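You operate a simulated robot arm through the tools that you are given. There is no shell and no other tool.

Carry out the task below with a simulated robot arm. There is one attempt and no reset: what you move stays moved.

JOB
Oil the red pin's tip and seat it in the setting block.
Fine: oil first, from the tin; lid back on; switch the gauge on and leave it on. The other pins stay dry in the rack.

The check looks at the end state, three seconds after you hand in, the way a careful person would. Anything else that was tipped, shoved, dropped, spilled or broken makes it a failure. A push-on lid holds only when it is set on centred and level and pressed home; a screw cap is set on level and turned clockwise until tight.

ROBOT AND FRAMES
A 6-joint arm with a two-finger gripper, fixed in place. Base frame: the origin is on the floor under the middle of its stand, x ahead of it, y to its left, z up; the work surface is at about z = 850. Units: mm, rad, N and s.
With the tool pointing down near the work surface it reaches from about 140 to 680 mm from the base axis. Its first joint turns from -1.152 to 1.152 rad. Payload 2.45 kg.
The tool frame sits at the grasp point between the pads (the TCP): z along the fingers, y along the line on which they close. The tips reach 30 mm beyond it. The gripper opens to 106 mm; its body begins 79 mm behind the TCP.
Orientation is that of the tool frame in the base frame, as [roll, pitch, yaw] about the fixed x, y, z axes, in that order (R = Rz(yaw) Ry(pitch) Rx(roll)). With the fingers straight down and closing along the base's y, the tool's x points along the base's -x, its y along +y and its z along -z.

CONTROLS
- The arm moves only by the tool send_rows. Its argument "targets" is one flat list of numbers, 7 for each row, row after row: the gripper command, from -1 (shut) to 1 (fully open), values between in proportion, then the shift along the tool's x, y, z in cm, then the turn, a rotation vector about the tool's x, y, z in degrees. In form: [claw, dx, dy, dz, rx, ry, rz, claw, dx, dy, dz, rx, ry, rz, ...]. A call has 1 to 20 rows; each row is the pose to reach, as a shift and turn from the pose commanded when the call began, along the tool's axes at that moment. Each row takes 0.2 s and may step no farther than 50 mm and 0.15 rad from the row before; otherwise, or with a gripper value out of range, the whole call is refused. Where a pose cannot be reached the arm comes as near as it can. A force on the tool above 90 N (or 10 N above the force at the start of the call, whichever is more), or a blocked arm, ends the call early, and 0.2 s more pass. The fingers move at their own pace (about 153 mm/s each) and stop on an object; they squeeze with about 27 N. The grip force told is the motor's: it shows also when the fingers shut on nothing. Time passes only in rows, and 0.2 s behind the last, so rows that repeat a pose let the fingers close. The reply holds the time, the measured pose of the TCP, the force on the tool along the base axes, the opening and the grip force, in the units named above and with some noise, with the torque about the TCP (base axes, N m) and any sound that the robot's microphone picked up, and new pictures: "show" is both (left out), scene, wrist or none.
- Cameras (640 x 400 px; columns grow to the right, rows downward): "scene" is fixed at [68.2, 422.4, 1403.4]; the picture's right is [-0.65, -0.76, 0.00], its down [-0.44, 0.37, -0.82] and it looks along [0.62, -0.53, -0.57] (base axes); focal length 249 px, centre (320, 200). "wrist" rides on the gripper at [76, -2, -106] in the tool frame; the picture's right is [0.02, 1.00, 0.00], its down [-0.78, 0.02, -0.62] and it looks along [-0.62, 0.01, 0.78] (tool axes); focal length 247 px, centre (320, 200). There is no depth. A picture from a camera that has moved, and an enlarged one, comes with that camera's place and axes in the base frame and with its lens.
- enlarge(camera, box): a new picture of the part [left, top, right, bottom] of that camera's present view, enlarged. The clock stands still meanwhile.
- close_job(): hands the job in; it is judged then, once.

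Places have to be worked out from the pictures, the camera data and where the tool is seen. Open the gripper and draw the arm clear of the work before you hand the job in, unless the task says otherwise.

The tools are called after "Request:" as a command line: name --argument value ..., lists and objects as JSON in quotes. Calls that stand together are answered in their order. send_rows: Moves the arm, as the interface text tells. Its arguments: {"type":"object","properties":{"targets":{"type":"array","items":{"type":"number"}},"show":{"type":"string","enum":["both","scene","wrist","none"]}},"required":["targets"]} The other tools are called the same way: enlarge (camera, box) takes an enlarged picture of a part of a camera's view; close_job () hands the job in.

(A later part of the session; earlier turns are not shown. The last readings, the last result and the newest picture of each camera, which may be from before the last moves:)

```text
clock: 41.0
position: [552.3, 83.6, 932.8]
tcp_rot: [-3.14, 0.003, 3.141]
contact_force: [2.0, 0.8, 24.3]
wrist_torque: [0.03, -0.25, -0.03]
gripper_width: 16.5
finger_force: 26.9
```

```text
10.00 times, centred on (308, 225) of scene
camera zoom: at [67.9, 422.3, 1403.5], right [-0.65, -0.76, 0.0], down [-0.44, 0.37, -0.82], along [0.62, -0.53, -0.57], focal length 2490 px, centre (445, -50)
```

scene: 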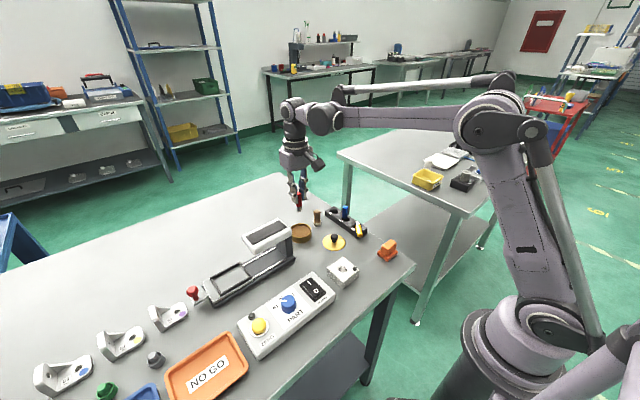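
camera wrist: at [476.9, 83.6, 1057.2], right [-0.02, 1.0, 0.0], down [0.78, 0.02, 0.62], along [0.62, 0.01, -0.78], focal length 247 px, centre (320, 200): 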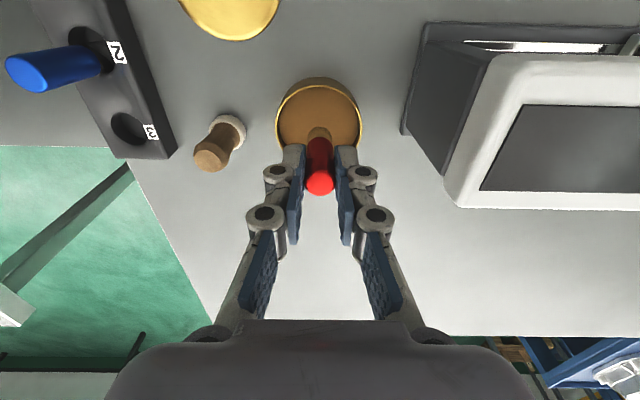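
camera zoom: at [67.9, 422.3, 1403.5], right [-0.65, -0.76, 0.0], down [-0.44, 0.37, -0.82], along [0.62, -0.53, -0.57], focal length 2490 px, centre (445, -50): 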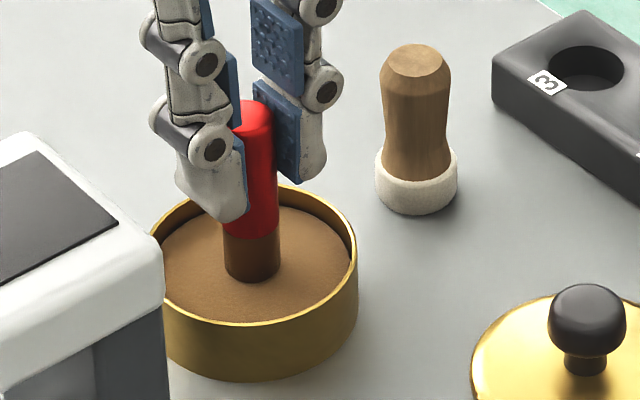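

The tip now shows a dark oily coat and a 24 N press on the oiled pad — tip is oiled. Lift clear.

Request:
send_rows --targets '[-1, 0, 0, -0.3, 0, 0, 0, -1, 0, 0, -1.0, 0, 0, 0, -1, 0, 0, -2.5, 0, 0, 0, -1, 0, 0, -5.0, 0, 0, 0, -1, 0, 0, -7.5, 0, 0, 0, -1, 0, 0, -7.5, 0, 0, 0]'

Request:
enlarge --camera "scene" --box '[275, 165, 335, 245]'

Request:
enlarge --camera "wrist" --box '[240, 60, 400, 205]'

```text
clock: 42.4
position: [552.3, 82.6, 1008.1]
tcp_rot: [-3.141, 0.001, 3.141]
contact_force: [-0.2, 0.3, -0.9]
wrist_torque: [0.01, 0.02, -0.01]
gripper_width: 16.5
finger_force: 26.7
camera wrist: at [476.0, 80.4, 1114.1], right [-0.02, 1.0, 0.0], down [0.78, 0.02, 0.62], along [0.62, 0.01, -0.78], focal length 247 px, centre (320, 200)
```

scene: 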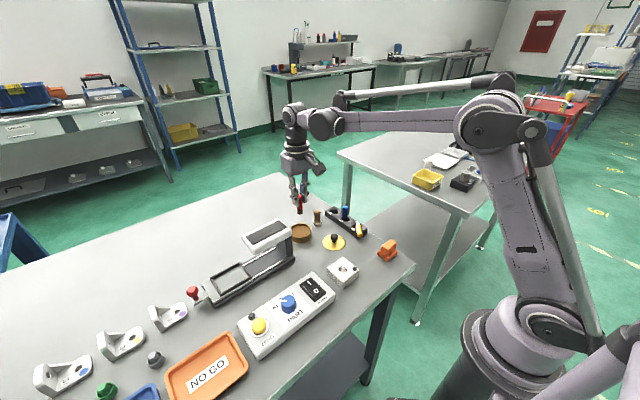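
wrist: 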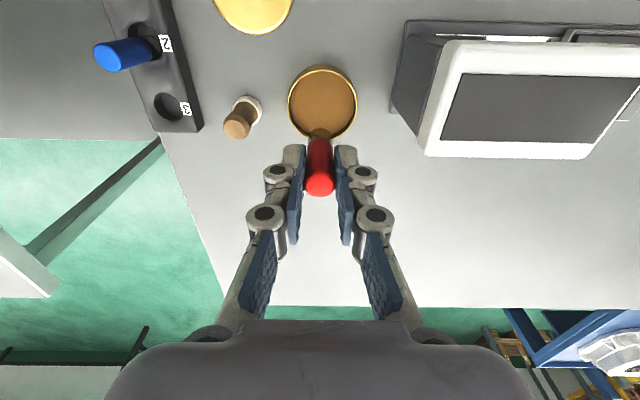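

```text
5.00 times, centred on (305, 205) of scene
camera zoom: at [68.2, 422.4, 1403.4], right [-0.65, -0.76, 0.0], down [-0.44, 0.37, -0.82], along [0.62, -0.53, -0.57], focal length 1245 px, centre (395, 175)
```

zoom: 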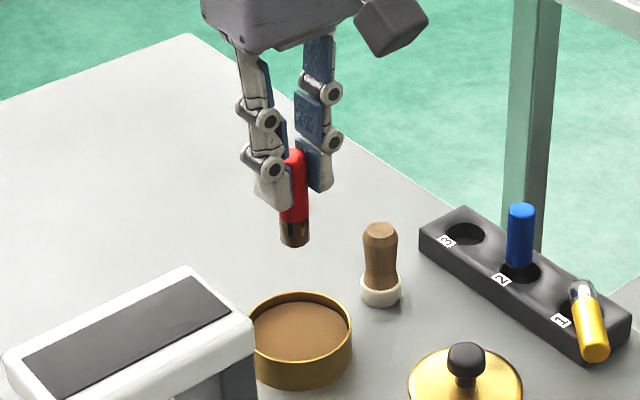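

```text
2.76 times, centred on (320, 132) of wrist
camera zoom: at [476.0, 80.4, 1114.1], right [-0.02, 1.0, 0.0], down [0.78, 0.02, 0.62], along [0.62, 0.01, -0.78], focal length 681 px, centre (320, 386)
```

zoom: 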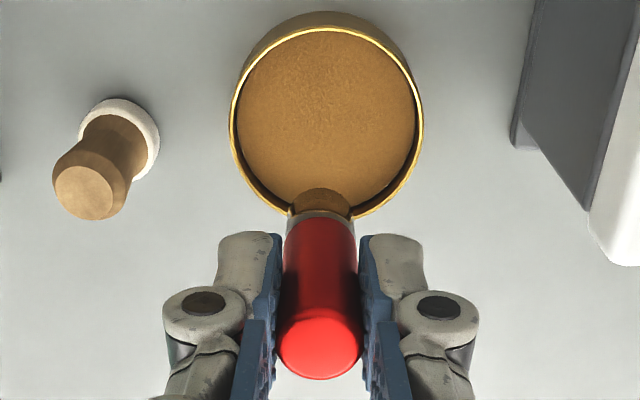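

Tip is coated dark. Now carry the pin at height to above the setting block near (353, 95) and look.

Request:
send_rows --targets '[-1, 0, 0, -1.0, 0, 0, 0, -1, 4.0, 0.2, -1.0, 0, 0, 0, -1, 8.0, 0.4, -1.0, 0, 0, 0, -1, 12.0, 0.6, -1.0, 0, 0, 0, -1, 16.0, 0.8, -1.0, 0, 0, 0, -1, 19.0, 0.9, -1.0, 0, 0, 0, -1, 20.0, 0.9, -1.0, 0, 0, 0, -1, 20.0, 0.9, -1.0, 0, 0, 0]'

Request:
enlarge --camera "scene" --box '[310, 200, 390, 300]'

Request:
enlarge --camera "wrist" --box '[240, 40, 400, 205]'

```text
clock: 44.2
position: [350.9, 95.1, 1015.0]
tcp_rot: [-3.141, 0.0, 3.141]
contact_force: [0.9, -0.2, -0.7]
wrist_torque: [0.01, 0.01, 0.0]
gripper_width: 16.5
finger_force: 27.0
camera wrist: at [275.0, 92.0, 1121.2], right [-0.02, 1.0, 0.0], down [0.78, 0.02, 0.62], along [0.62, 0.01, -0.78], focal length 247 px, centre (320, 200)
```

scene: 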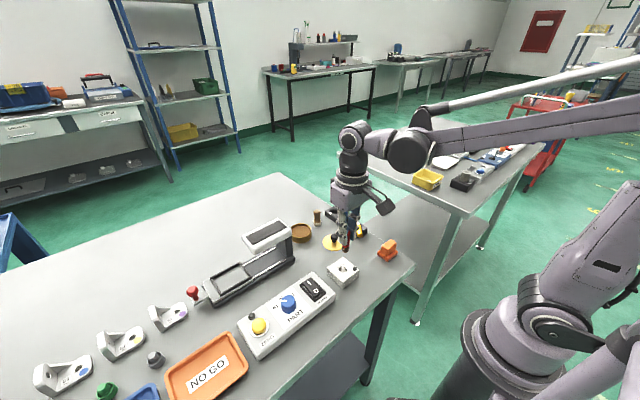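
wrist: 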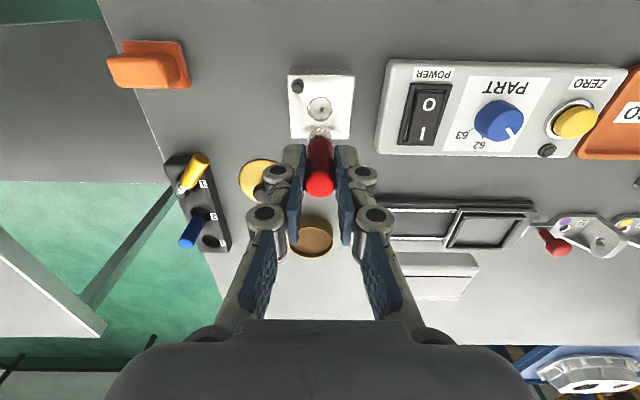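

```text
4.00 times, centred on (350, 250) of scene
camera zoom: at [68.2, 422.4, 1403.4], right [-0.65, -0.76, 0.0], down [-0.44, 0.37, -0.82], along [0.62, -0.53, -0.57], focal length 996 px, centre (200, 0)
```

zoom: 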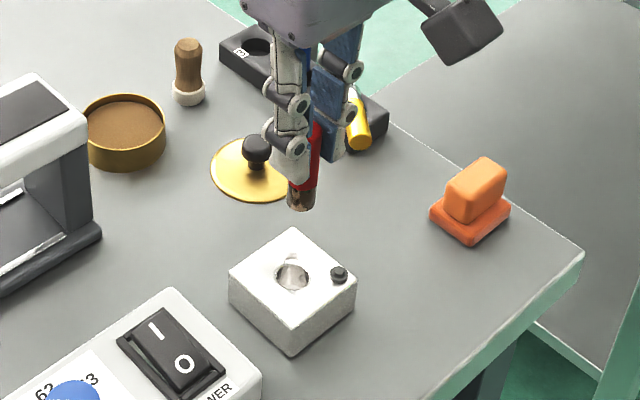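

```text
2.42 times, centred on (320, 122) of wrist
camera zoom: at [275.0, 92.0, 1121.2], right [-0.02, 1.0, 0.0], down [0.78, 0.02, 0.62], along [0.62, 0.01, -0.78], focal length 599 px, centre (320, 388)
```

zoom: 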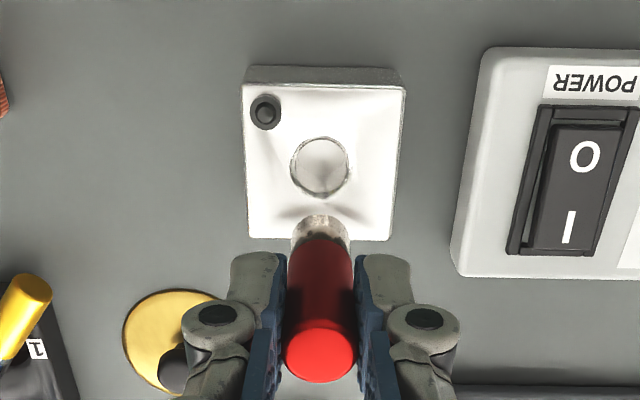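

The block hole is at about (356, 92.5) with top near z≈875; y is aligned, x needs ~+4 mm. Shift and lower to leave ~15 mm above the block.

Request:
send_rows --targets '[-1, -0.43, 0, 1.5, 0, 0, 0, -1, -0.43, 0, 3.5, 0, 0, 0, -1, -0.43, 0, 5.5, 0, 0, 0, -1, -0.43, 0, 5.5, 0, 0, 0]'

Request:
enlarge --camera "scene" --box '[315, 230, 375, 300]'

Request:
enlarge --camera "wrist" --box '[260, 80, 380, 205]'

```text
clock: 45.2
position: [355.8, 92.1, 960.5]
tcp_rot: [3.14, 0.002, -3.141]
contact_force: [0.3, 0.0, -0.5]
wrist_torque: [0.01, 0.03, -0.01]
gripper_width: 16.8
finger_force: 27.3
camera wrist: at [279.9, 89.4, 1067.2], right [-0.02, 1.0, 0.0], down [0.78, 0.02, 0.62], along [0.62, 0.01, -0.78], focal length 247 px, centre (320, 200)
```

scene: 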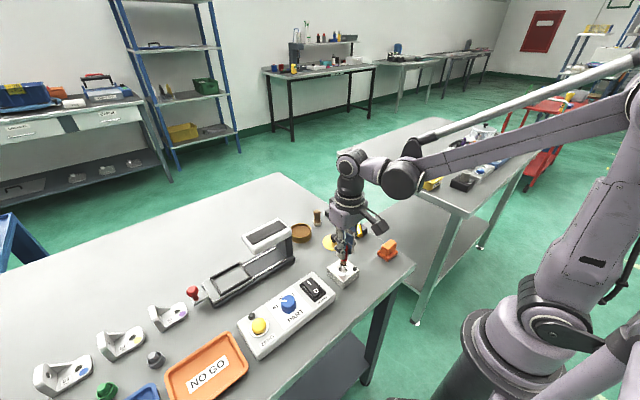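
wrist: 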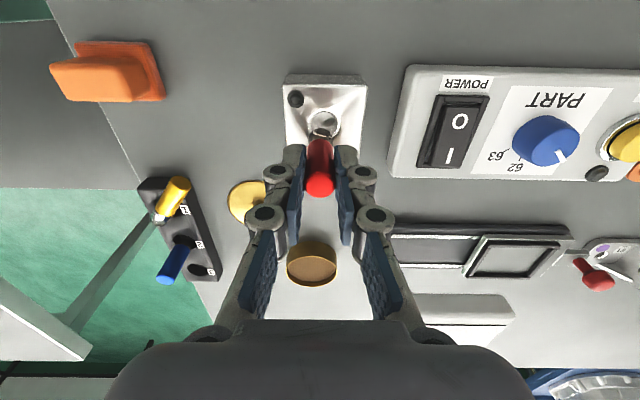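

```text
5.71 times, centred on (345, 265) of scene
camera zoom: at [68.2, 422.4, 1403.4], right [-0.65, -0.76, 0.0], down [-0.44, 0.37, -0.82], along [0.62, -0.53, -0.57], focal length 1423 px, centre (177, -171)
```

zoom: 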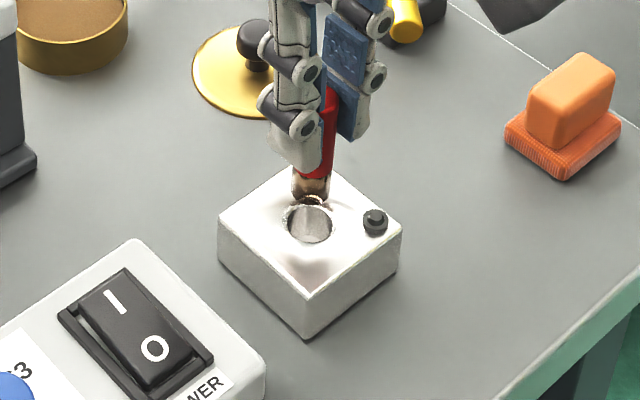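

```text
3.20 times, centred on (320, 142) of wrist
camera zoom: at [279.9, 89.4, 1067.2], right [-0.02, 1.0, 0.0], down [0.78, 0.02, 0.62], along [0.62, 0.01, -0.78], focal length 790 px, centre (320, 384)
```

zoom: 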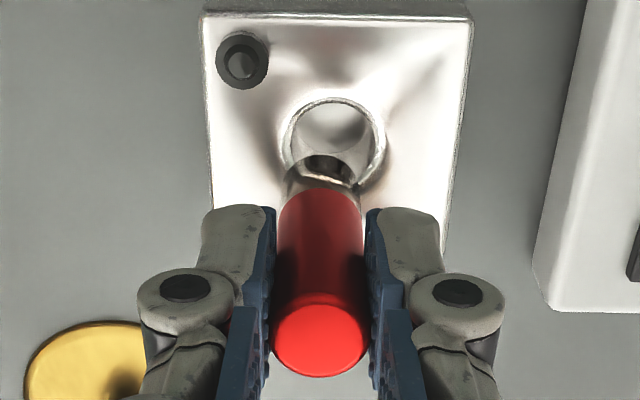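

The hole sits about (−1.8, +3.0) mm from the pin axis. Correct, lower 8 mm to just above the block, and re-check.

Request:
send_rows --targets '[-1, 0.18, 0.3, 0.2, 0, 0, 0, -1, 0.18, 0.3, 0.7, 0, 0, 0, -1, 0.18, 0.3, 0.7, 0, 0, 0]' --show "wrist"

Request:
enlarge --camera "scene" --box '[325, 245, 365, 290]'

Request:
enlarge --camera "wrist" --box '[260, 80, 380, 205]'

```text
clock: 46.0
position: [355.1, 95.1, 954.8]
tcp_rot: [3.141, 0.002, 3.141]
contact_force: [0.3, 0.4, -0.1]
wrist_torque: [-0.04, -0.03, 0.01]
gripper_width: 16.4
finger_force: 27.5
camera wrist: at [278.3, 92.8, 1060.9], right [-0.02, 1.0, 0.0], down [0.78, 0.02, 0.62], along [0.62, 0.01, -0.78], focal length 247 px, centre (320, 200)
```

wrist: 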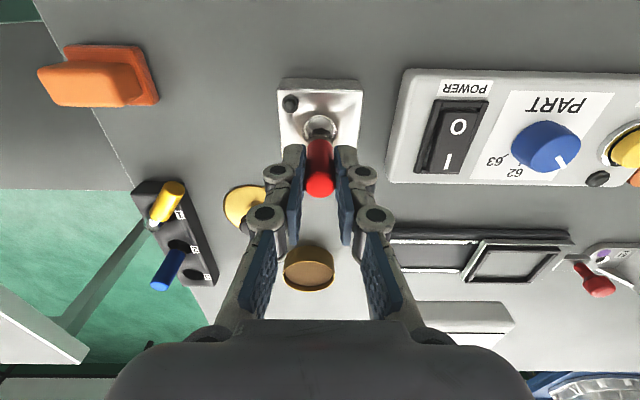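

```text
8.89 times, centred on (345, 268) of scene
camera zoom: at [68.2, 422.4, 1403.4], right [-0.65, -0.76, 0.0], down [-0.44, 0.37, -0.82], along [0.62, -0.53, -0.57], focal length 2213 px, centre (98, -400)
```

zoom: 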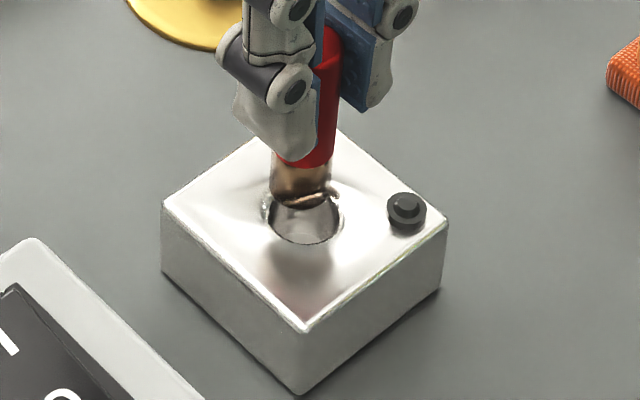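

```text
3.20 times, centred on (320, 142) of wrist
camera zoom: at [278.3, 92.8, 1060.9], right [-0.02, 1.0, 0.0], down [0.78, 0.02, 0.62], along [0.62, 0.01, -0.78], focal length 790 px, centre (320, 384)
```

zoom: 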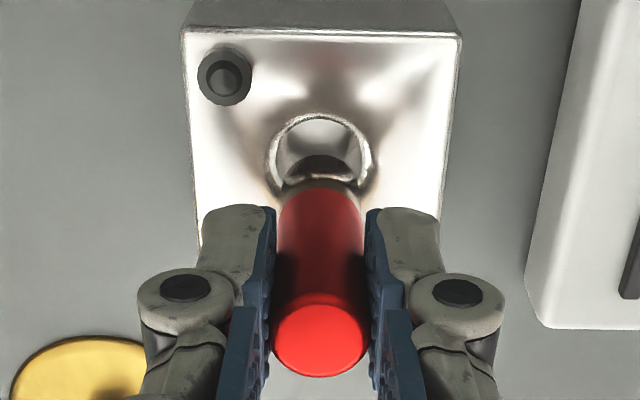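

Both views now show the tip centred over the hole. Lower in small steps with force checks.

Request:
send_rows --targets '[-1, 0, 0, 0.2, 0, 0, 0, -1, 0, 0, 0.4, 0, 0, 0, -1, 0, 0, 0.4, 0, 0, 0]' --show "none"

Request:
send_rows --targets '[-1, 0, 0, 0.15, 0, 0, 0, -1, 0, 0, 0.3, 0, 0, 0, -1, 0, 0, 0.3, 0, 0, 0]' --show "wrist"

Request:
enlarge --camera "scene" --box '[325, 245, 365, 290]'

Request:
enlarge --camera "wrist" --box '[260, 80, 380, 205]'

```text
clock: 46.8
position: [354.9, 95.0, 949.2]
tcp_rot: [-3.141, 0.003, -3.141]
contact_force: [0.3, -0.8, -0.9]
wrist_torque: [0.02, 0.01, 0.02]
gripper_width: 16.6
finger_force: 27.2
```

```text
clock: 47.6
position: [356.2, 95.2, 947.3]
tcp_rot: [-3.141, 0.003, -3.141]
contact_force: [0.2, 0.4, -1.7]
wrist_torque: [0.0, -0.01, -0.01]
gripper_width: 16.3
finger_force: 26.9
camera wrist: at [279.1, 93.1, 1053.6], right [-0.02, 1.0, 0.0], down [0.78, 0.02, 0.62], along [0.62, 0.01, -0.78], focal length 247 px, centre (320, 200)
```

wrist: 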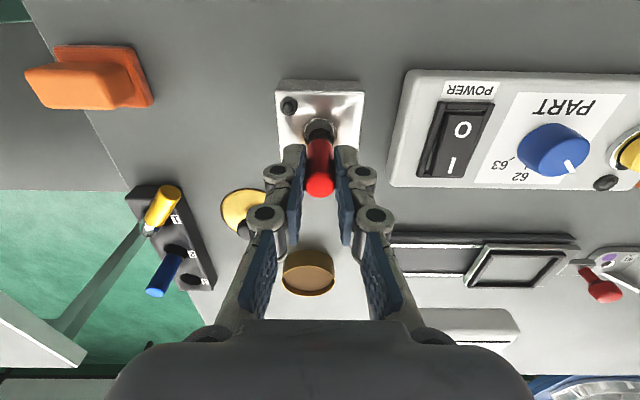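

```text
8.89 times, centred on (345, 268) of scene
camera zoom: at [68.2, 422.4, 1403.4], right [-0.65, -0.76, 0.0], down [-0.44, 0.37, -0.82], along [0.62, -0.53, -0.57], focal length 2213 px, centre (98, -400)
```

zoom: 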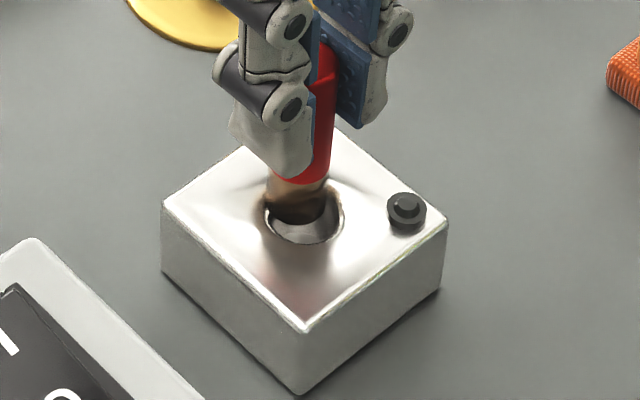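

```text
3.20 times, centred on (320, 142) of wrist
camera zoom: at [279.1, 93.1, 1053.6], right [-0.02, 1.0, 0.0], down [0.78, 0.02, 0.62], along [0.62, 0.01, -0.78], focal length 790 px, centre (320, 384)
```

zoom: 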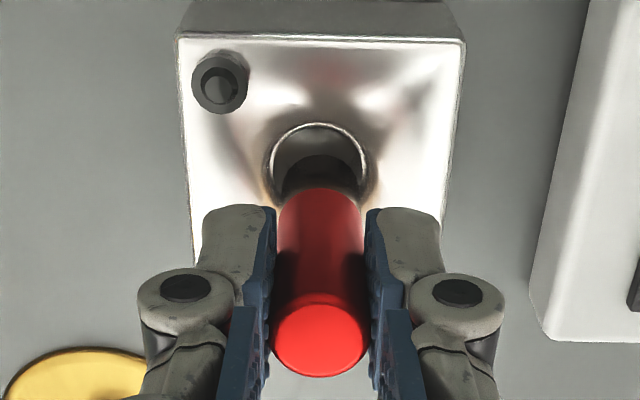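

Slight offset: hole is ~(−1.6, −0.6) mm from the pin. Correct and re-check.

Request:
send_rows --targets '[-1, 0.17, -0.06, 0, 0, 0, 0, -1, 0.17, -0.06, 0, 0, 0, 0]' --show "wrist"

Request:
enlarge --camera "scene" --box '[325, 245, 365, 290]'

Request:
enlarge --camera "wrist" --box '[260, 80, 380, 205]'

```text
clock: 48.2
position: [353.7, 95.5, 947.6]
tcp_rot: [-3.141, 0.002, -3.14]
contact_force: [0.4, -0.5, 0.1]
wrist_torque: [0.0, 0.01, -0.02]
gripper_width: 16.5
finger_force: 26.9
camera wrist: at [277.1, 92.8, 1053.9], right [-0.02, 1.0, 0.0], down [0.78, 0.02, 0.62], along [0.62, 0.01, -0.78], focal length 247 px, centre (320, 200)
```

wrist: 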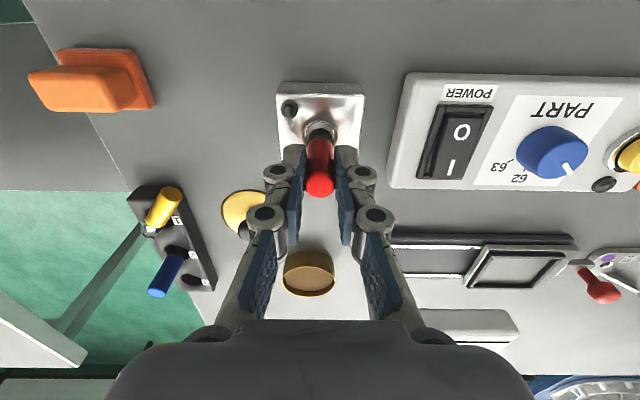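

```text
8.89 times, centred on (345, 268) of scene
camera zoom: at [68.2, 422.4, 1403.4], right [-0.65, -0.76, 0.0], down [-0.44, 0.37, -0.82], along [0.62, -0.53, -0.57], focal length 2213 px, centre (98, -400)
```

zoom: 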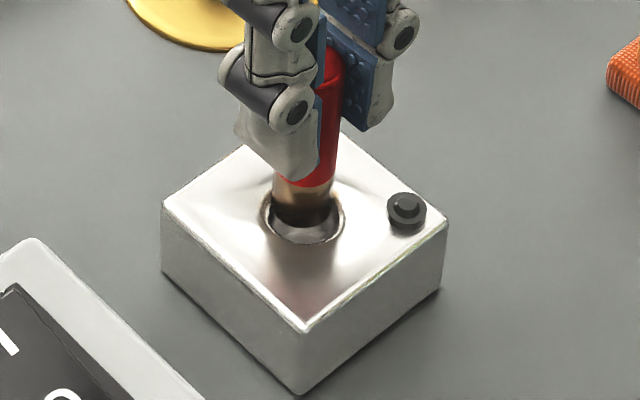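

```text
3.20 times, centred on (320, 142) of wrist
camera zoom: at [277.1, 92.8, 1053.9], right [-0.02, 1.0, 0.0], down [0.78, 0.02, 0.62], along [0.62, 0.01, -0.78], focal length 790 px, centre (320, 384)
```

zoom: 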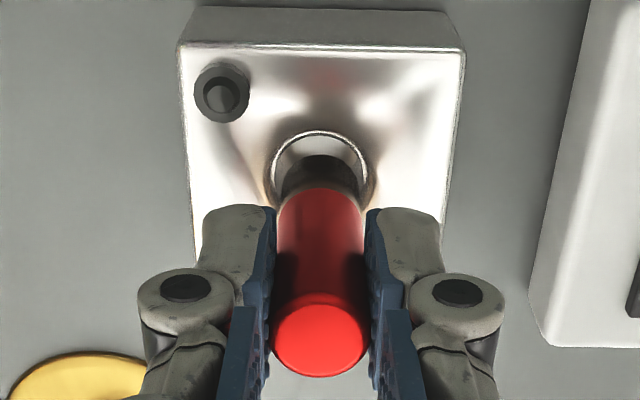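

Well centred now. Continue lowering in 2–3 mm steps with force checks.

Request:
send_rows --targets '[-1, 0, 0, 0.15, 0, 0, 0, -1, 0, 0, 0.3, 0, 0, 0, -1, 0, 0, 0.3, 0, 0, 0]' --show "none"

Request:
send_rows --targets '[-1, 0, 0, 0.1, 0, 0, 0, -1, 0, 0, 0.2, 0, 0, 0, -1, 0, 0, 0.2, 0, 0, 0]' --show "none"

Request:
enlarge --camera "scene" --box '[325, 245, 365, 290]'

```text
clock: 49.0
position: [354.0, 95.8, 943.8]
tcp_rot: [3.141, 0.002, 3.14]
contact_force: [-0.4, 0.5, -0.7]
wrist_torque: [-0.04, 0.0, 0.01]
gripper_width: 16.5
finger_force: 27.4
```

```text
clock: 49.8
position: [352.5, 94.4, 943.3]
tcp_rot: [-3.141, 0.002, -3.14]
contact_force: [0.1, -0.8, -0.1]
wrist_torque: [-0.01, 0.01, 0.02]
gripper_width: 16.6
finger_force: 26.9
```

```text
8.89 times, centred on (345, 268) of scene
camera zoom: at [68.2, 422.4, 1403.4], right [-0.65, -0.76, 0.0], down [-0.44, 0.37, -0.82], along [0.62, -0.53, -0.57], focal length 2213 px, centre (98, -400)
```

zoom: 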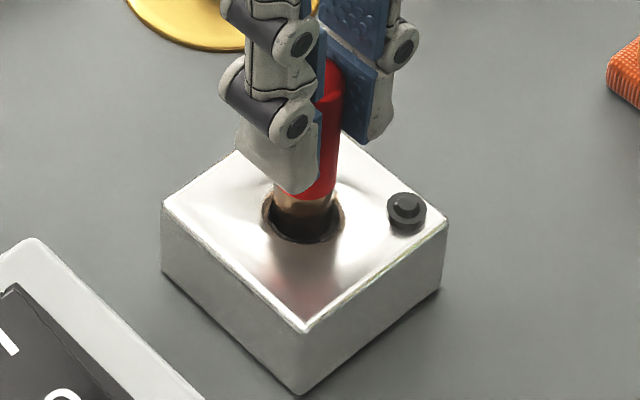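

The tip is entering the hole without force. Continue.

Request:
send_rows --targets '[-1, 0, 0, 0.1, 0, 0, 0, -1, 0, 0, 0.2, 0, 0, 0, -1, 0, 0, 0.2, 0, 0, 0]' --show "none"

Request:
send_rows --targets '[-1, 0, 0, 0.1, 0, 0, 0, -1, 0, 0, 0.2, 0, 0, 0, -1, 0, 0, 0.2, 0, 0, 0]' --show "wrist"

Request:
enlarge --camera "scene" --box '[325, 245, 365, 290]'

Request:
enlarge --camera "wrist" --box '[260, 80, 380, 205]'

```text
clock: 50.6
position: [353.6, 95.6, 940.4]
tcp_rot: [3.141, 0.001, -3.141]
contact_force: [0.3, -0.9, -1.0]
wrist_torque: [0.01, 0.01, -0.02]
gripper_width: 16.4
finger_force: 27.3
```

```text
clock: 51.4
position: [353.1, 94.9, 939.1]
tcp_rot: [-3.141, 0.0, 3.14]
contact_force: [0.8, 0.0, -0.4]
wrist_torque: [-0.03, 0.01, 0.01]
gripper_width: 16.3
finger_force: 26.9
camera wrist: at [276.4, 93.1, 1045.4], right [-0.02, 1.0, 0.0], down [0.78, 0.02, 0.62], along [0.62, 0.01, -0.78], focal length 247 px, centre (320, 200)
```

wrist: 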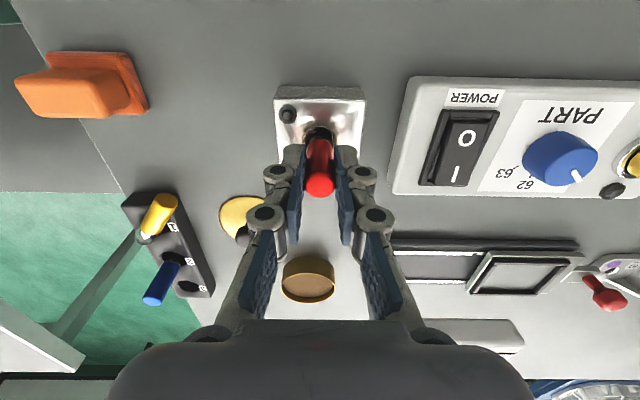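

```text
8.89 times, centred on (345, 268) of scene
camera zoom: at [68.2, 422.4, 1403.4], right [-0.65, -0.76, 0.0], down [-0.44, 0.37, -0.82], along [0.62, -0.53, -0.57], focal length 2213 px, centre (98, -400)
```

zoom: 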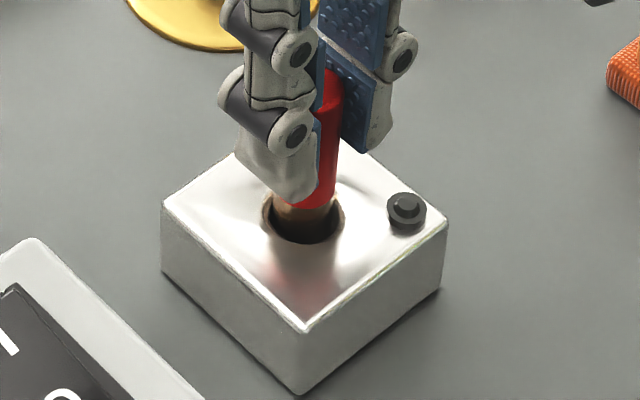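

```text
3.20 times, centred on (320, 142) of wrist
camera zoom: at [276.4, 93.1, 1045.4], right [-0.02, 1.0, 0.0], down [0.78, 0.02, 0.62], along [0.62, 0.01, -0.78], focal length 790 px, centre (320, 384)
```

zoom: 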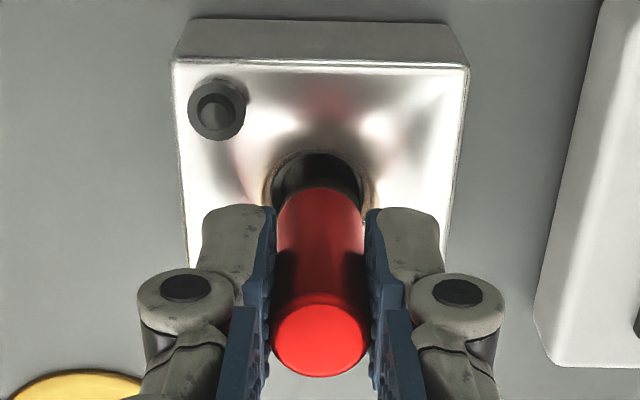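

Entering cleanly, no force. Keep lowering.

Request:
send_rows --targets '[-1, 0, 0, 0.15, 0, 0, 0, -1, 0, 0, 0.3, 0, 0, 0, -1, 0, 0, 0.3, 0, 0, 0]' --show "none"

Request:
send_rows --targets '[-1, 0, 0, 0.1, 0, 0, 0, -1, 0, 0, 0.2, 0, 0, 0, -1, 0, 0, 0.2, 0, 0, 0]' --show "none"

Request:
send_rows --targets '[-1, 0, 0, 0.1, 0, 0, 0, -1, 0, 0, 0.2, 0, 0, 0, -1, 0, 0, 0.2, 0, 0, 0]' --show "none"

Request:
enlarge --camera "scene" --box '[325, 245, 365, 290]'

```text
clock: 52.2
position: [353.6, 95.3, 936.1]
tcp_rot: [3.141, 0.002, -3.142]
contact_force: [0.1, -0.8, -1.3]
wrist_torque: [0.01, 0.01, -0.01]
gripper_width: 16.7
finger_force: 27.6
```

```text
clock: 53.0
position: [354.0, 95.8, 933.2]
tcp_rot: [-3.141, 0.001, 3.141]
contact_force: [-0.3, -0.2, -0.1]
wrist_torque: [0.04, 0.01, 0.03]
gripper_width: 16.5
finger_force: 26.4
```

```text
clock: 53.8
position: [353.3, 95.6, 931.0]
tcp_rot: [-3.141, 0.001, -3.141]
contact_force: [0.8, 0.0, -0.9]
wrist_torque: [-0.02, 0.04, -0.05]
gripper_width: 16.7
finger_force: 26.9
```

```text
8.89 times, centred on (345, 268) of scene
camera zoom: at [68.2, 422.4, 1403.4], right [-0.65, -0.76, 0.0], down [-0.44, 0.37, -0.82], along [0.62, -0.53, -0.57], focal length 2213 px, centre (98, -400)
```

zoom: 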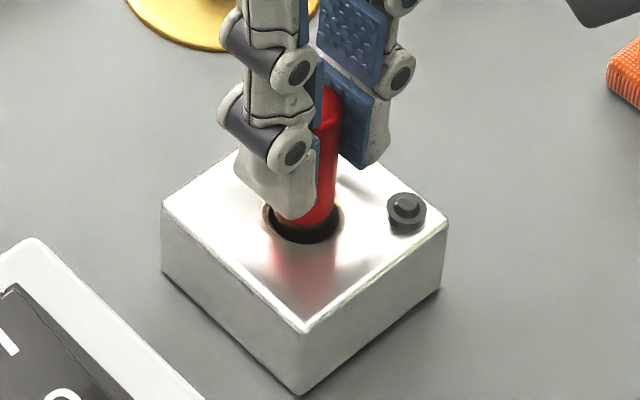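

Red body nearly at hole level; still no contact. Continue down.

Request:
send_rows --targets '[-1, 0, 0, 0.1, 0, 0, 0, -1, 0, 0, 0.2, 0, 0, 0, -1, 0, 0, 0.2, 0, 0, 0]' --show "none"

Request:
send_rows --targets '[-1, 0, 0, 0.1, 0, 0, 0, -1, 0, 0, 0.2, 0, 0, 0, -1, 0, 0, 0.2, 0, 0, 0]' --show "none"

Request:
send_rows --targets '[-1, 0, 0, 0.1, 0, 0, 0, -1, 0, 0, 0.2, 0, 0, 0, -1, 0, 0, 0.2, 0, 0, 0]' --show "wrist"

Request:
enlarge --camera "scene" --box '[325, 245, 365, 290]'

Request:
enlarge --camera "wrist" --box '[260, 80, 380, 205]'

```text
clock: 54.6
position: [353.2, 94.5, 930.1]
tcp_rot: [3.141, 0.001, 3.141]
contact_force: [0.4, 0.1, -0.4]
wrist_torque: [-0.01, 0.02, 0.0]
gripper_width: 16.6
finger_force: 27.4
```

```text
clock: 55.4
position: [353.8, 94.5, 928.0]
tcp_rot: [-3.141, 0.002, -3.141]
contact_force: [-1.0, -0.1, -0.3]
wrist_torque: [0.0, 0.01, -0.02]
gripper_width: 16.6
finger_force: 27.0
```

```text
clock: 56.2
position: [353.6, 94.2, 925.2]
tcp_rot: [-3.141, 0.001, -3.141]
contact_force: [1.1, -1.2, -0.1]
wrist_torque: [-0.01, -0.04, 0.01]
gripper_width: 16.6
finger_force: 26.7
camera wrist: at [276.9, 92.3, 1032.9], right [-0.02, 1.0, 0.0], down [0.78, 0.02, 0.62], along [0.62, 0.01, -0.78], focal length 247 px, centre (320, 200)
```

wrist: 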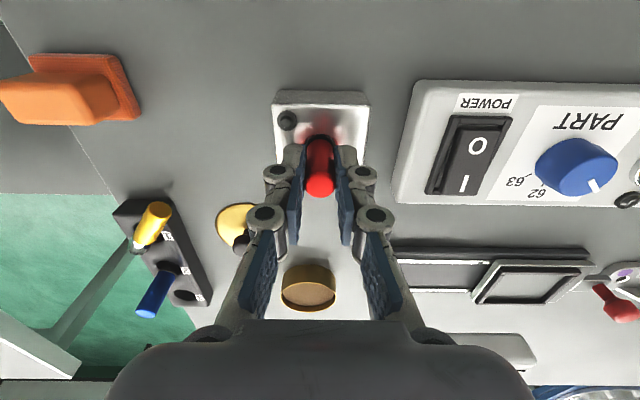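

```text
8.89 times, centred on (345, 268) of scene
camera zoom: at [68.2, 422.4, 1403.4], right [-0.65, -0.76, 0.0], down [-0.44, 0.37, -0.82], along [0.62, -0.53, -0.57], focal length 2213 px, centre (98, -400)
```

zoom: 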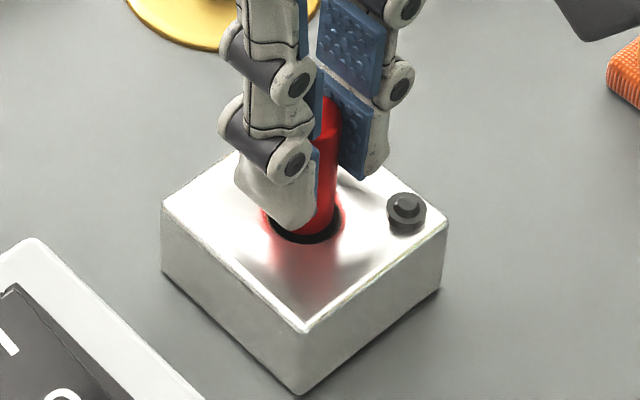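

```text
3.20 times, centred on (320, 142) of wrist
camera zoom: at [276.9, 92.3, 1032.9], right [-0.02, 1.0, 0.0], down [0.78, 0.02, 0.62], along [0.62, 0.01, -0.78], focal length 790 px, centre (320, 384)
```

zoom: 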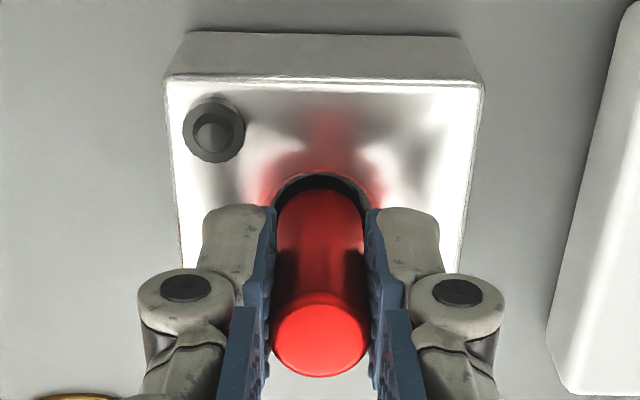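

Red is starting into the hole. Keep going until it bottoms.

Request:
send_rows --targets '[-1, 0, 0, 0.1, 0, 0, 0, -1, 0, 0, 0.2, 0, 0, 0, -1, 0, 0, 0.2, 0, 0, 0]' --show "none"

Request:
send_rows --targets '[-1, 0, 0, 0.1, 0, 0, 0, -1, 0, 0, 0.2, 0, 0, 0, -1, 0, 0, 0.2, 0, 0, 0]' --show "none"

Request:
enlarge --camera "scene" --box '[325, 245, 365, 290]'

```text
clock: 57.0
position: [354.1, 95.9, 924.8]
tcp_rot: [-3.142, 0.002, -3.141]
contact_force: [0.2, 0.6, -0.6]
wrist_torque: [-0.01, -0.02, 0.0]
gripper_width: 16.5
finger_force: 26.8
```

```text
clock: 57.8
position: [354.6, 94.5, 923.0]
tcp_rot: [-3.141, 0.002, -3.14]
contact_force: [0.2, -0.3, 24.9]
wrist_torque: [-0.03, -0.03, -0.03]
gripper_width: 16.6
finger_force: 27.3
```

```text
8.89 times, centred on (345, 268) of scene
camera zoom: at [68.0, 422.3, 1403.5], right [-0.65, -0.76, 0.0], down [-0.44, 0.37, -0.82], along [0.62, -0.53, -0.57], focal length 2213 px, centre (98, -400)
```

zoom: 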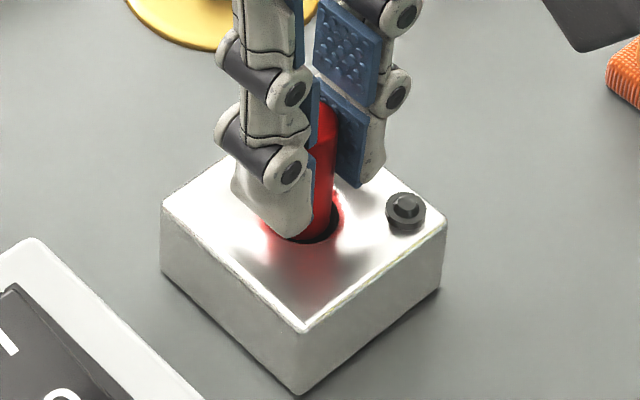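

Bottomed with 25 N. Press 1.5 mm more to confirm it is a firm stop.

Request:
send_rows --targets '[-1, 0, 0, 0.1, 0, 0, 0, -1, 0, 0, 0.15, 0, 0, 0, -1, 0, 0, 0.15, 0, 0, 0]' --show "wrist"

Request:
enlarge --camera "scene" --box '[325, 245, 365, 290]'

Request:
enlarge --camera "wrist" --box '[260, 80, 380, 205]'

```text
clock: 58.6
position: [354.6, 95.6, 921.4]
tcp_rot: [3.14, 0.002, -3.141]
contact_force: [1.5, -1.9, 23.9]
wrist_torque: [-0.09, -0.07, 0.0]
gripper_width: 16.3
finger_force: 26.6
camera wrist: at [277.2, 93.0, 1027.5], right [-0.02, 1.0, 0.0], down [0.78, 0.02, 0.62], along [0.62, 0.01, -0.78], focal length 247 px, centre (320, 200)
```

wrist: 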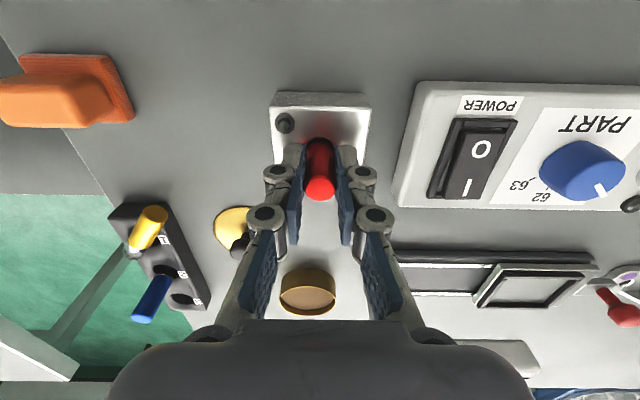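

```text
8.89 times, centred on (345, 268) of scene
camera zoom: at [68.0, 422.2, 1403.5], right [-0.65, -0.76, 0.0], down [-0.44, 0.37, -0.82], along [0.62, -0.53, -0.57], focal length 2213 px, centre (98, -400)
```

zoom: 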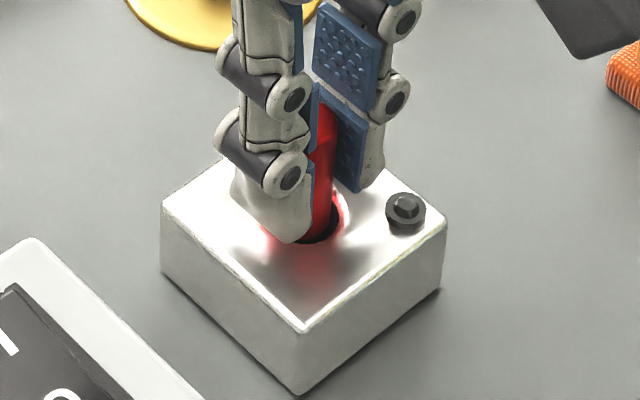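

```text
3.20 times, centred on (320, 142) of wrist
camera zoom: at [277.2, 93.0, 1027.5], right [-0.02, 1.0, 0.0], down [0.78, 0.02, 0.62], along [0.62, 0.01, -0.78], focal length 790 px, centre (320, 384)
```

zoom: 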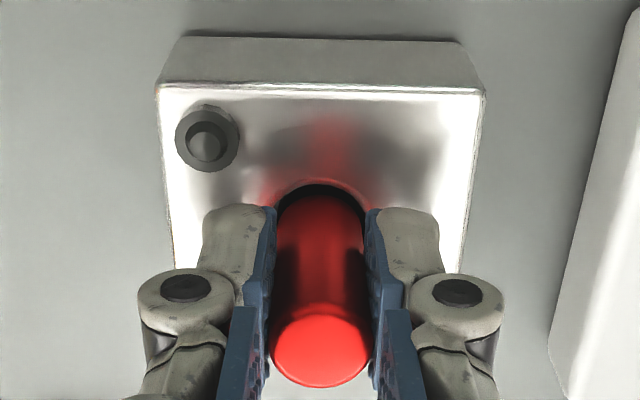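

Firm stop — the grip merely slips at 24 N, so the pin is seated. Ease up 1.5 mm, open slightly and withdraw straight up.

Request:
send_rows --targets '[-1, 0, 0, -0.12, 0, 0, 0, -0.75, 0, 0, -0.12, 0, 0, 0, -0.5, 0, 0, -0.12, 0, 0, 0, -0.45, 0, 0, -0.12, 0, 0, 0, -0.45, 0, 0, -0.12, 0, 0, 0]' --show "wrist"

Request:
enlarge --camera "scene" --box '[325, 245, 365, 290]'

Request:
enlarge --camera "wrist" --box '[260, 80, 380, 205]'

```text
clock: 59.8
position: [354.6, 95.9, 921.1]
tcp_rot: [-3.14, 0.002, -3.141]
contact_force: [0.9, 0.0, -0.3]
wrist_torque: [-0.02, -0.02, -0.01]
gripper_width: 29.2
finger_force: 0.1
camera wrist: at [277.8, 93.7, 1028.5], right [-0.02, 1.0, 0.0], down [0.78, 0.02, 0.62], along [0.62, 0.01, -0.78], focal length 247 px, centre (320, 200)
```

wrist: 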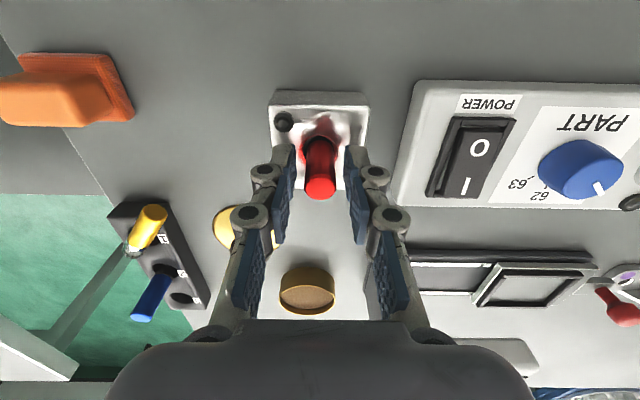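

```text
8.89 times, centred on (345, 268) of scene
camera zoom: at [68.2, 422.4, 1403.4], right [-0.65, -0.76, 0.0], down [-0.44, 0.37, -0.82], along [0.62, -0.53, -0.57], focal length 2213 px, centre (98, -400)
```

zoom: 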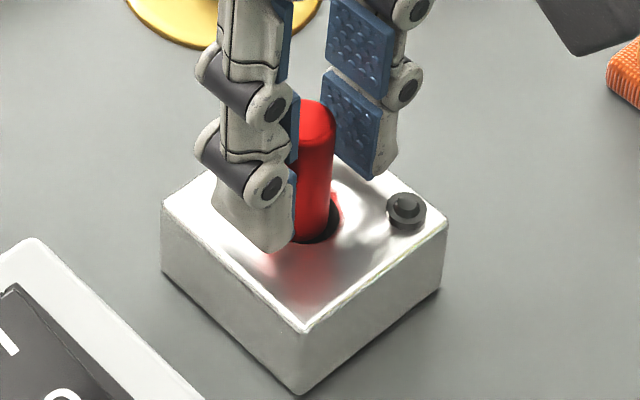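

```text
3.20 times, centred on (320, 142) of wrist
camera zoom: at [277.8, 93.7, 1028.5], right [-0.02, 1.0, 0.0], down [0.78, 0.02, 0.62], along [0.62, 0.01, -0.78], focal length 790 px, centre (320, 384)
```

zoom: 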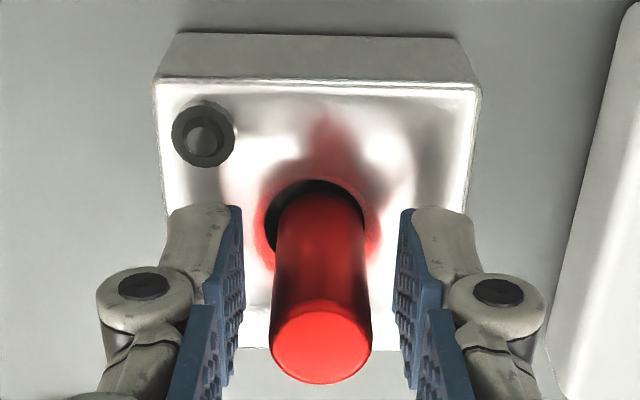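

Pin stands free and upright in the block. Withdraw straight up.

Request:
send_rows --targets '[-0.45, 0, 0, -1.5, 0, 0, 0, -0.45, 0, 0, -4.0, 0, 0, 0, -0.45, 0, 0, -7.0, 0, 0, 0, -0.4, 0, 0, -9.0, 0, 0, 0, -0.3, 0, 0, -9.0, 0, 0, 0]'

Request:
enlarge --camera "scene" --box '[315, 230, 375, 290]'

Request:
enlarge --camera "wrist" --box '[250, 50, 410, 205]'

```text
clock: 61.0
position: [352.5, 94.5, 1013.5]
tcp_rot: [3.141, 0.003, -3.141]
contact_force: [-0.6, 0.3, -0.7]
wrist_torque: [0.0, 0.03, 0.01]
gripper_width: 37.2
finger_force: 0.0
camera wrist: at [276.3, 91.7, 1119.3], right [-0.02, 1.0, 0.0], down [0.78, 0.02, 0.62], along [0.62, 0.01, -0.78], focal length 247 px, centre (320, 200)
```

scene: 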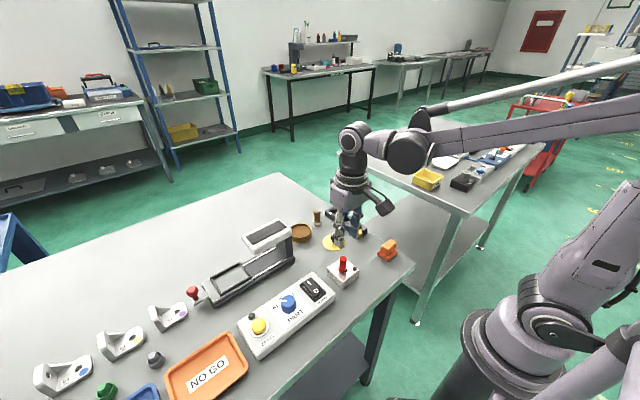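
wrist: 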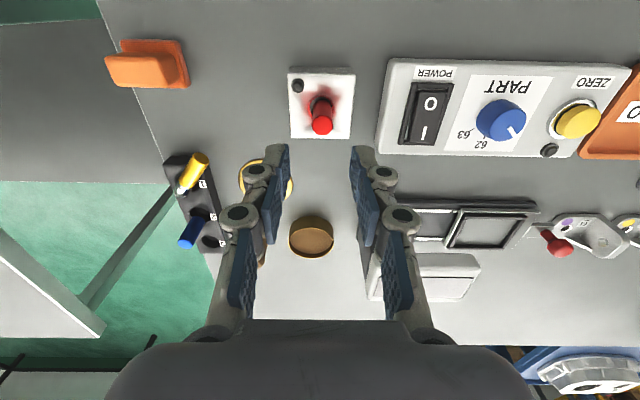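

```text
6.67 times, centred on (345, 260) of scene
camera zoom: at [68.2, 422.4, 1403.4], right [-0.65, -0.76, 0.0], down [-0.44, 0.37, -0.82], along [0.62, -0.53, -0.57], focal length 1660 px, centre (153, -200)
```

zoom: 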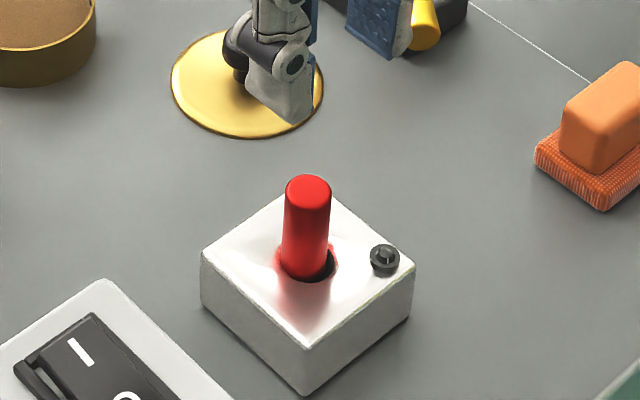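

```text
2.58 times, centred on (330, 128) of wrist
camera zoom: at [276.3, 91.7, 1119.3], right [-0.02, 1.0, 0.0], down [0.78, 0.02, 0.62], along [0.62, 0.01, -0.78], focal length 637 px, centre (294, 387)
```

zoom: 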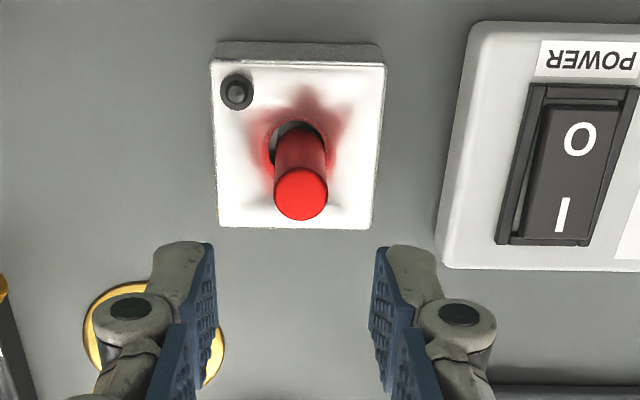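

The red pin is seated upright. Now go above the lid knob at ~(460, 25).

Request:
send_rows --targets '[-0.1, -2.7, -1.8, 0, 0, 0, 0, -0.1, -5.4, -3.6, 0, 0, 0, 0, -0.1, -8.1, -5.4, 0.5, 0, 0, 0, -0.1, -10.7, -7.06, 2.0, 0, 0, 0, -0.1, -10.7, -7.06, 4.5, 0, 0, 0, -0.1, -10.7, -7.06, 4.5, 0, 0, 0]'

Request:
enlarge --camera "wrist" --box '[240, 60, 400, 205]'

Request:
enlarge --camera "scene" --box '[300, 200, 370, 260]'

```text
clock: 62.4
position: [462.1, 24.0, 968.7]
tcp_rot: [-3.14, 0.001, 3.141]
contact_force: [-0.8, -0.8, 0.9]
wrist_torque: [0.01, 0.03, 0.02]
gripper_width: 47.8
finger_force: 0.0
camera wrist: at [386.6, 22.5, 1074.3], right [-0.02, 1.0, 0.0], down [0.78, 0.02, 0.62], along [0.62, 0.01, -0.78], focal length 247 px, centre (320, 200)
```

scene: 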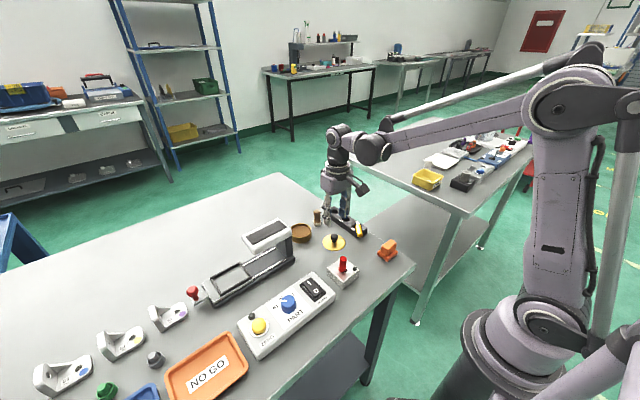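
wrist: 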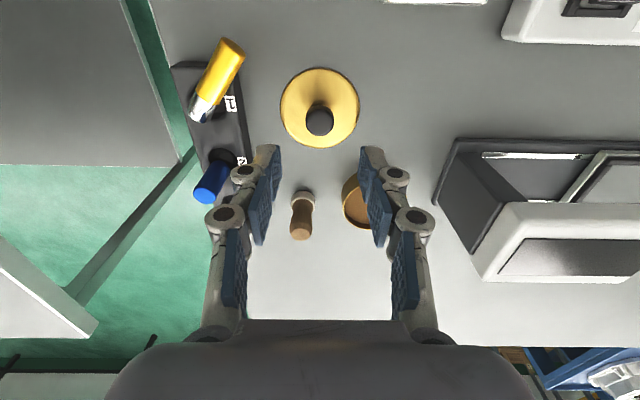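

```text
2.76 times, centred on (320, 132) of wrist
camera zoom: at [386.6, 22.5, 1074.3], right [-0.02, 1.0, 0.0], down [0.78, 0.02, 0.62], along [0.62, 0.01, -0.78], focal length 681 px, centre (320, 386)
```

zoom: 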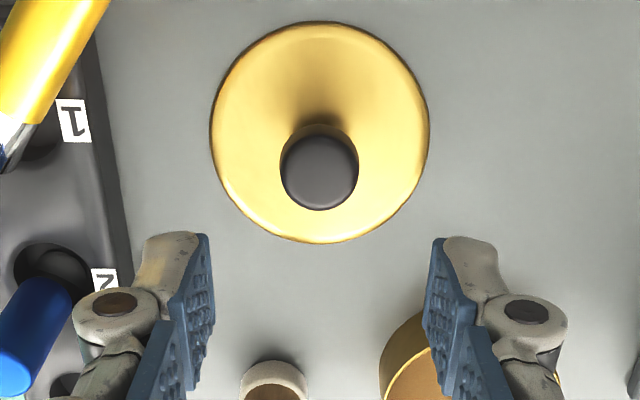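

```text
6.67 times, centred on (335, 230) of scene
camera zoom: at [68.2, 422.4, 1403.4], right [-0.65, -0.76, 0.0], down [-0.44, 0.37, -0.82], along [0.62, -0.53, -0.57], focal length 1660 px, centre (220, 0)
```

zoom: 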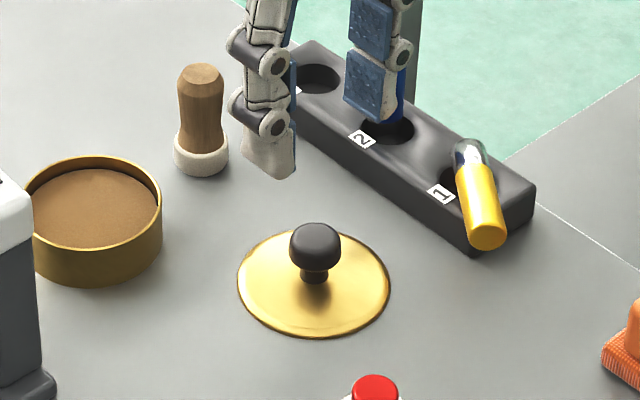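

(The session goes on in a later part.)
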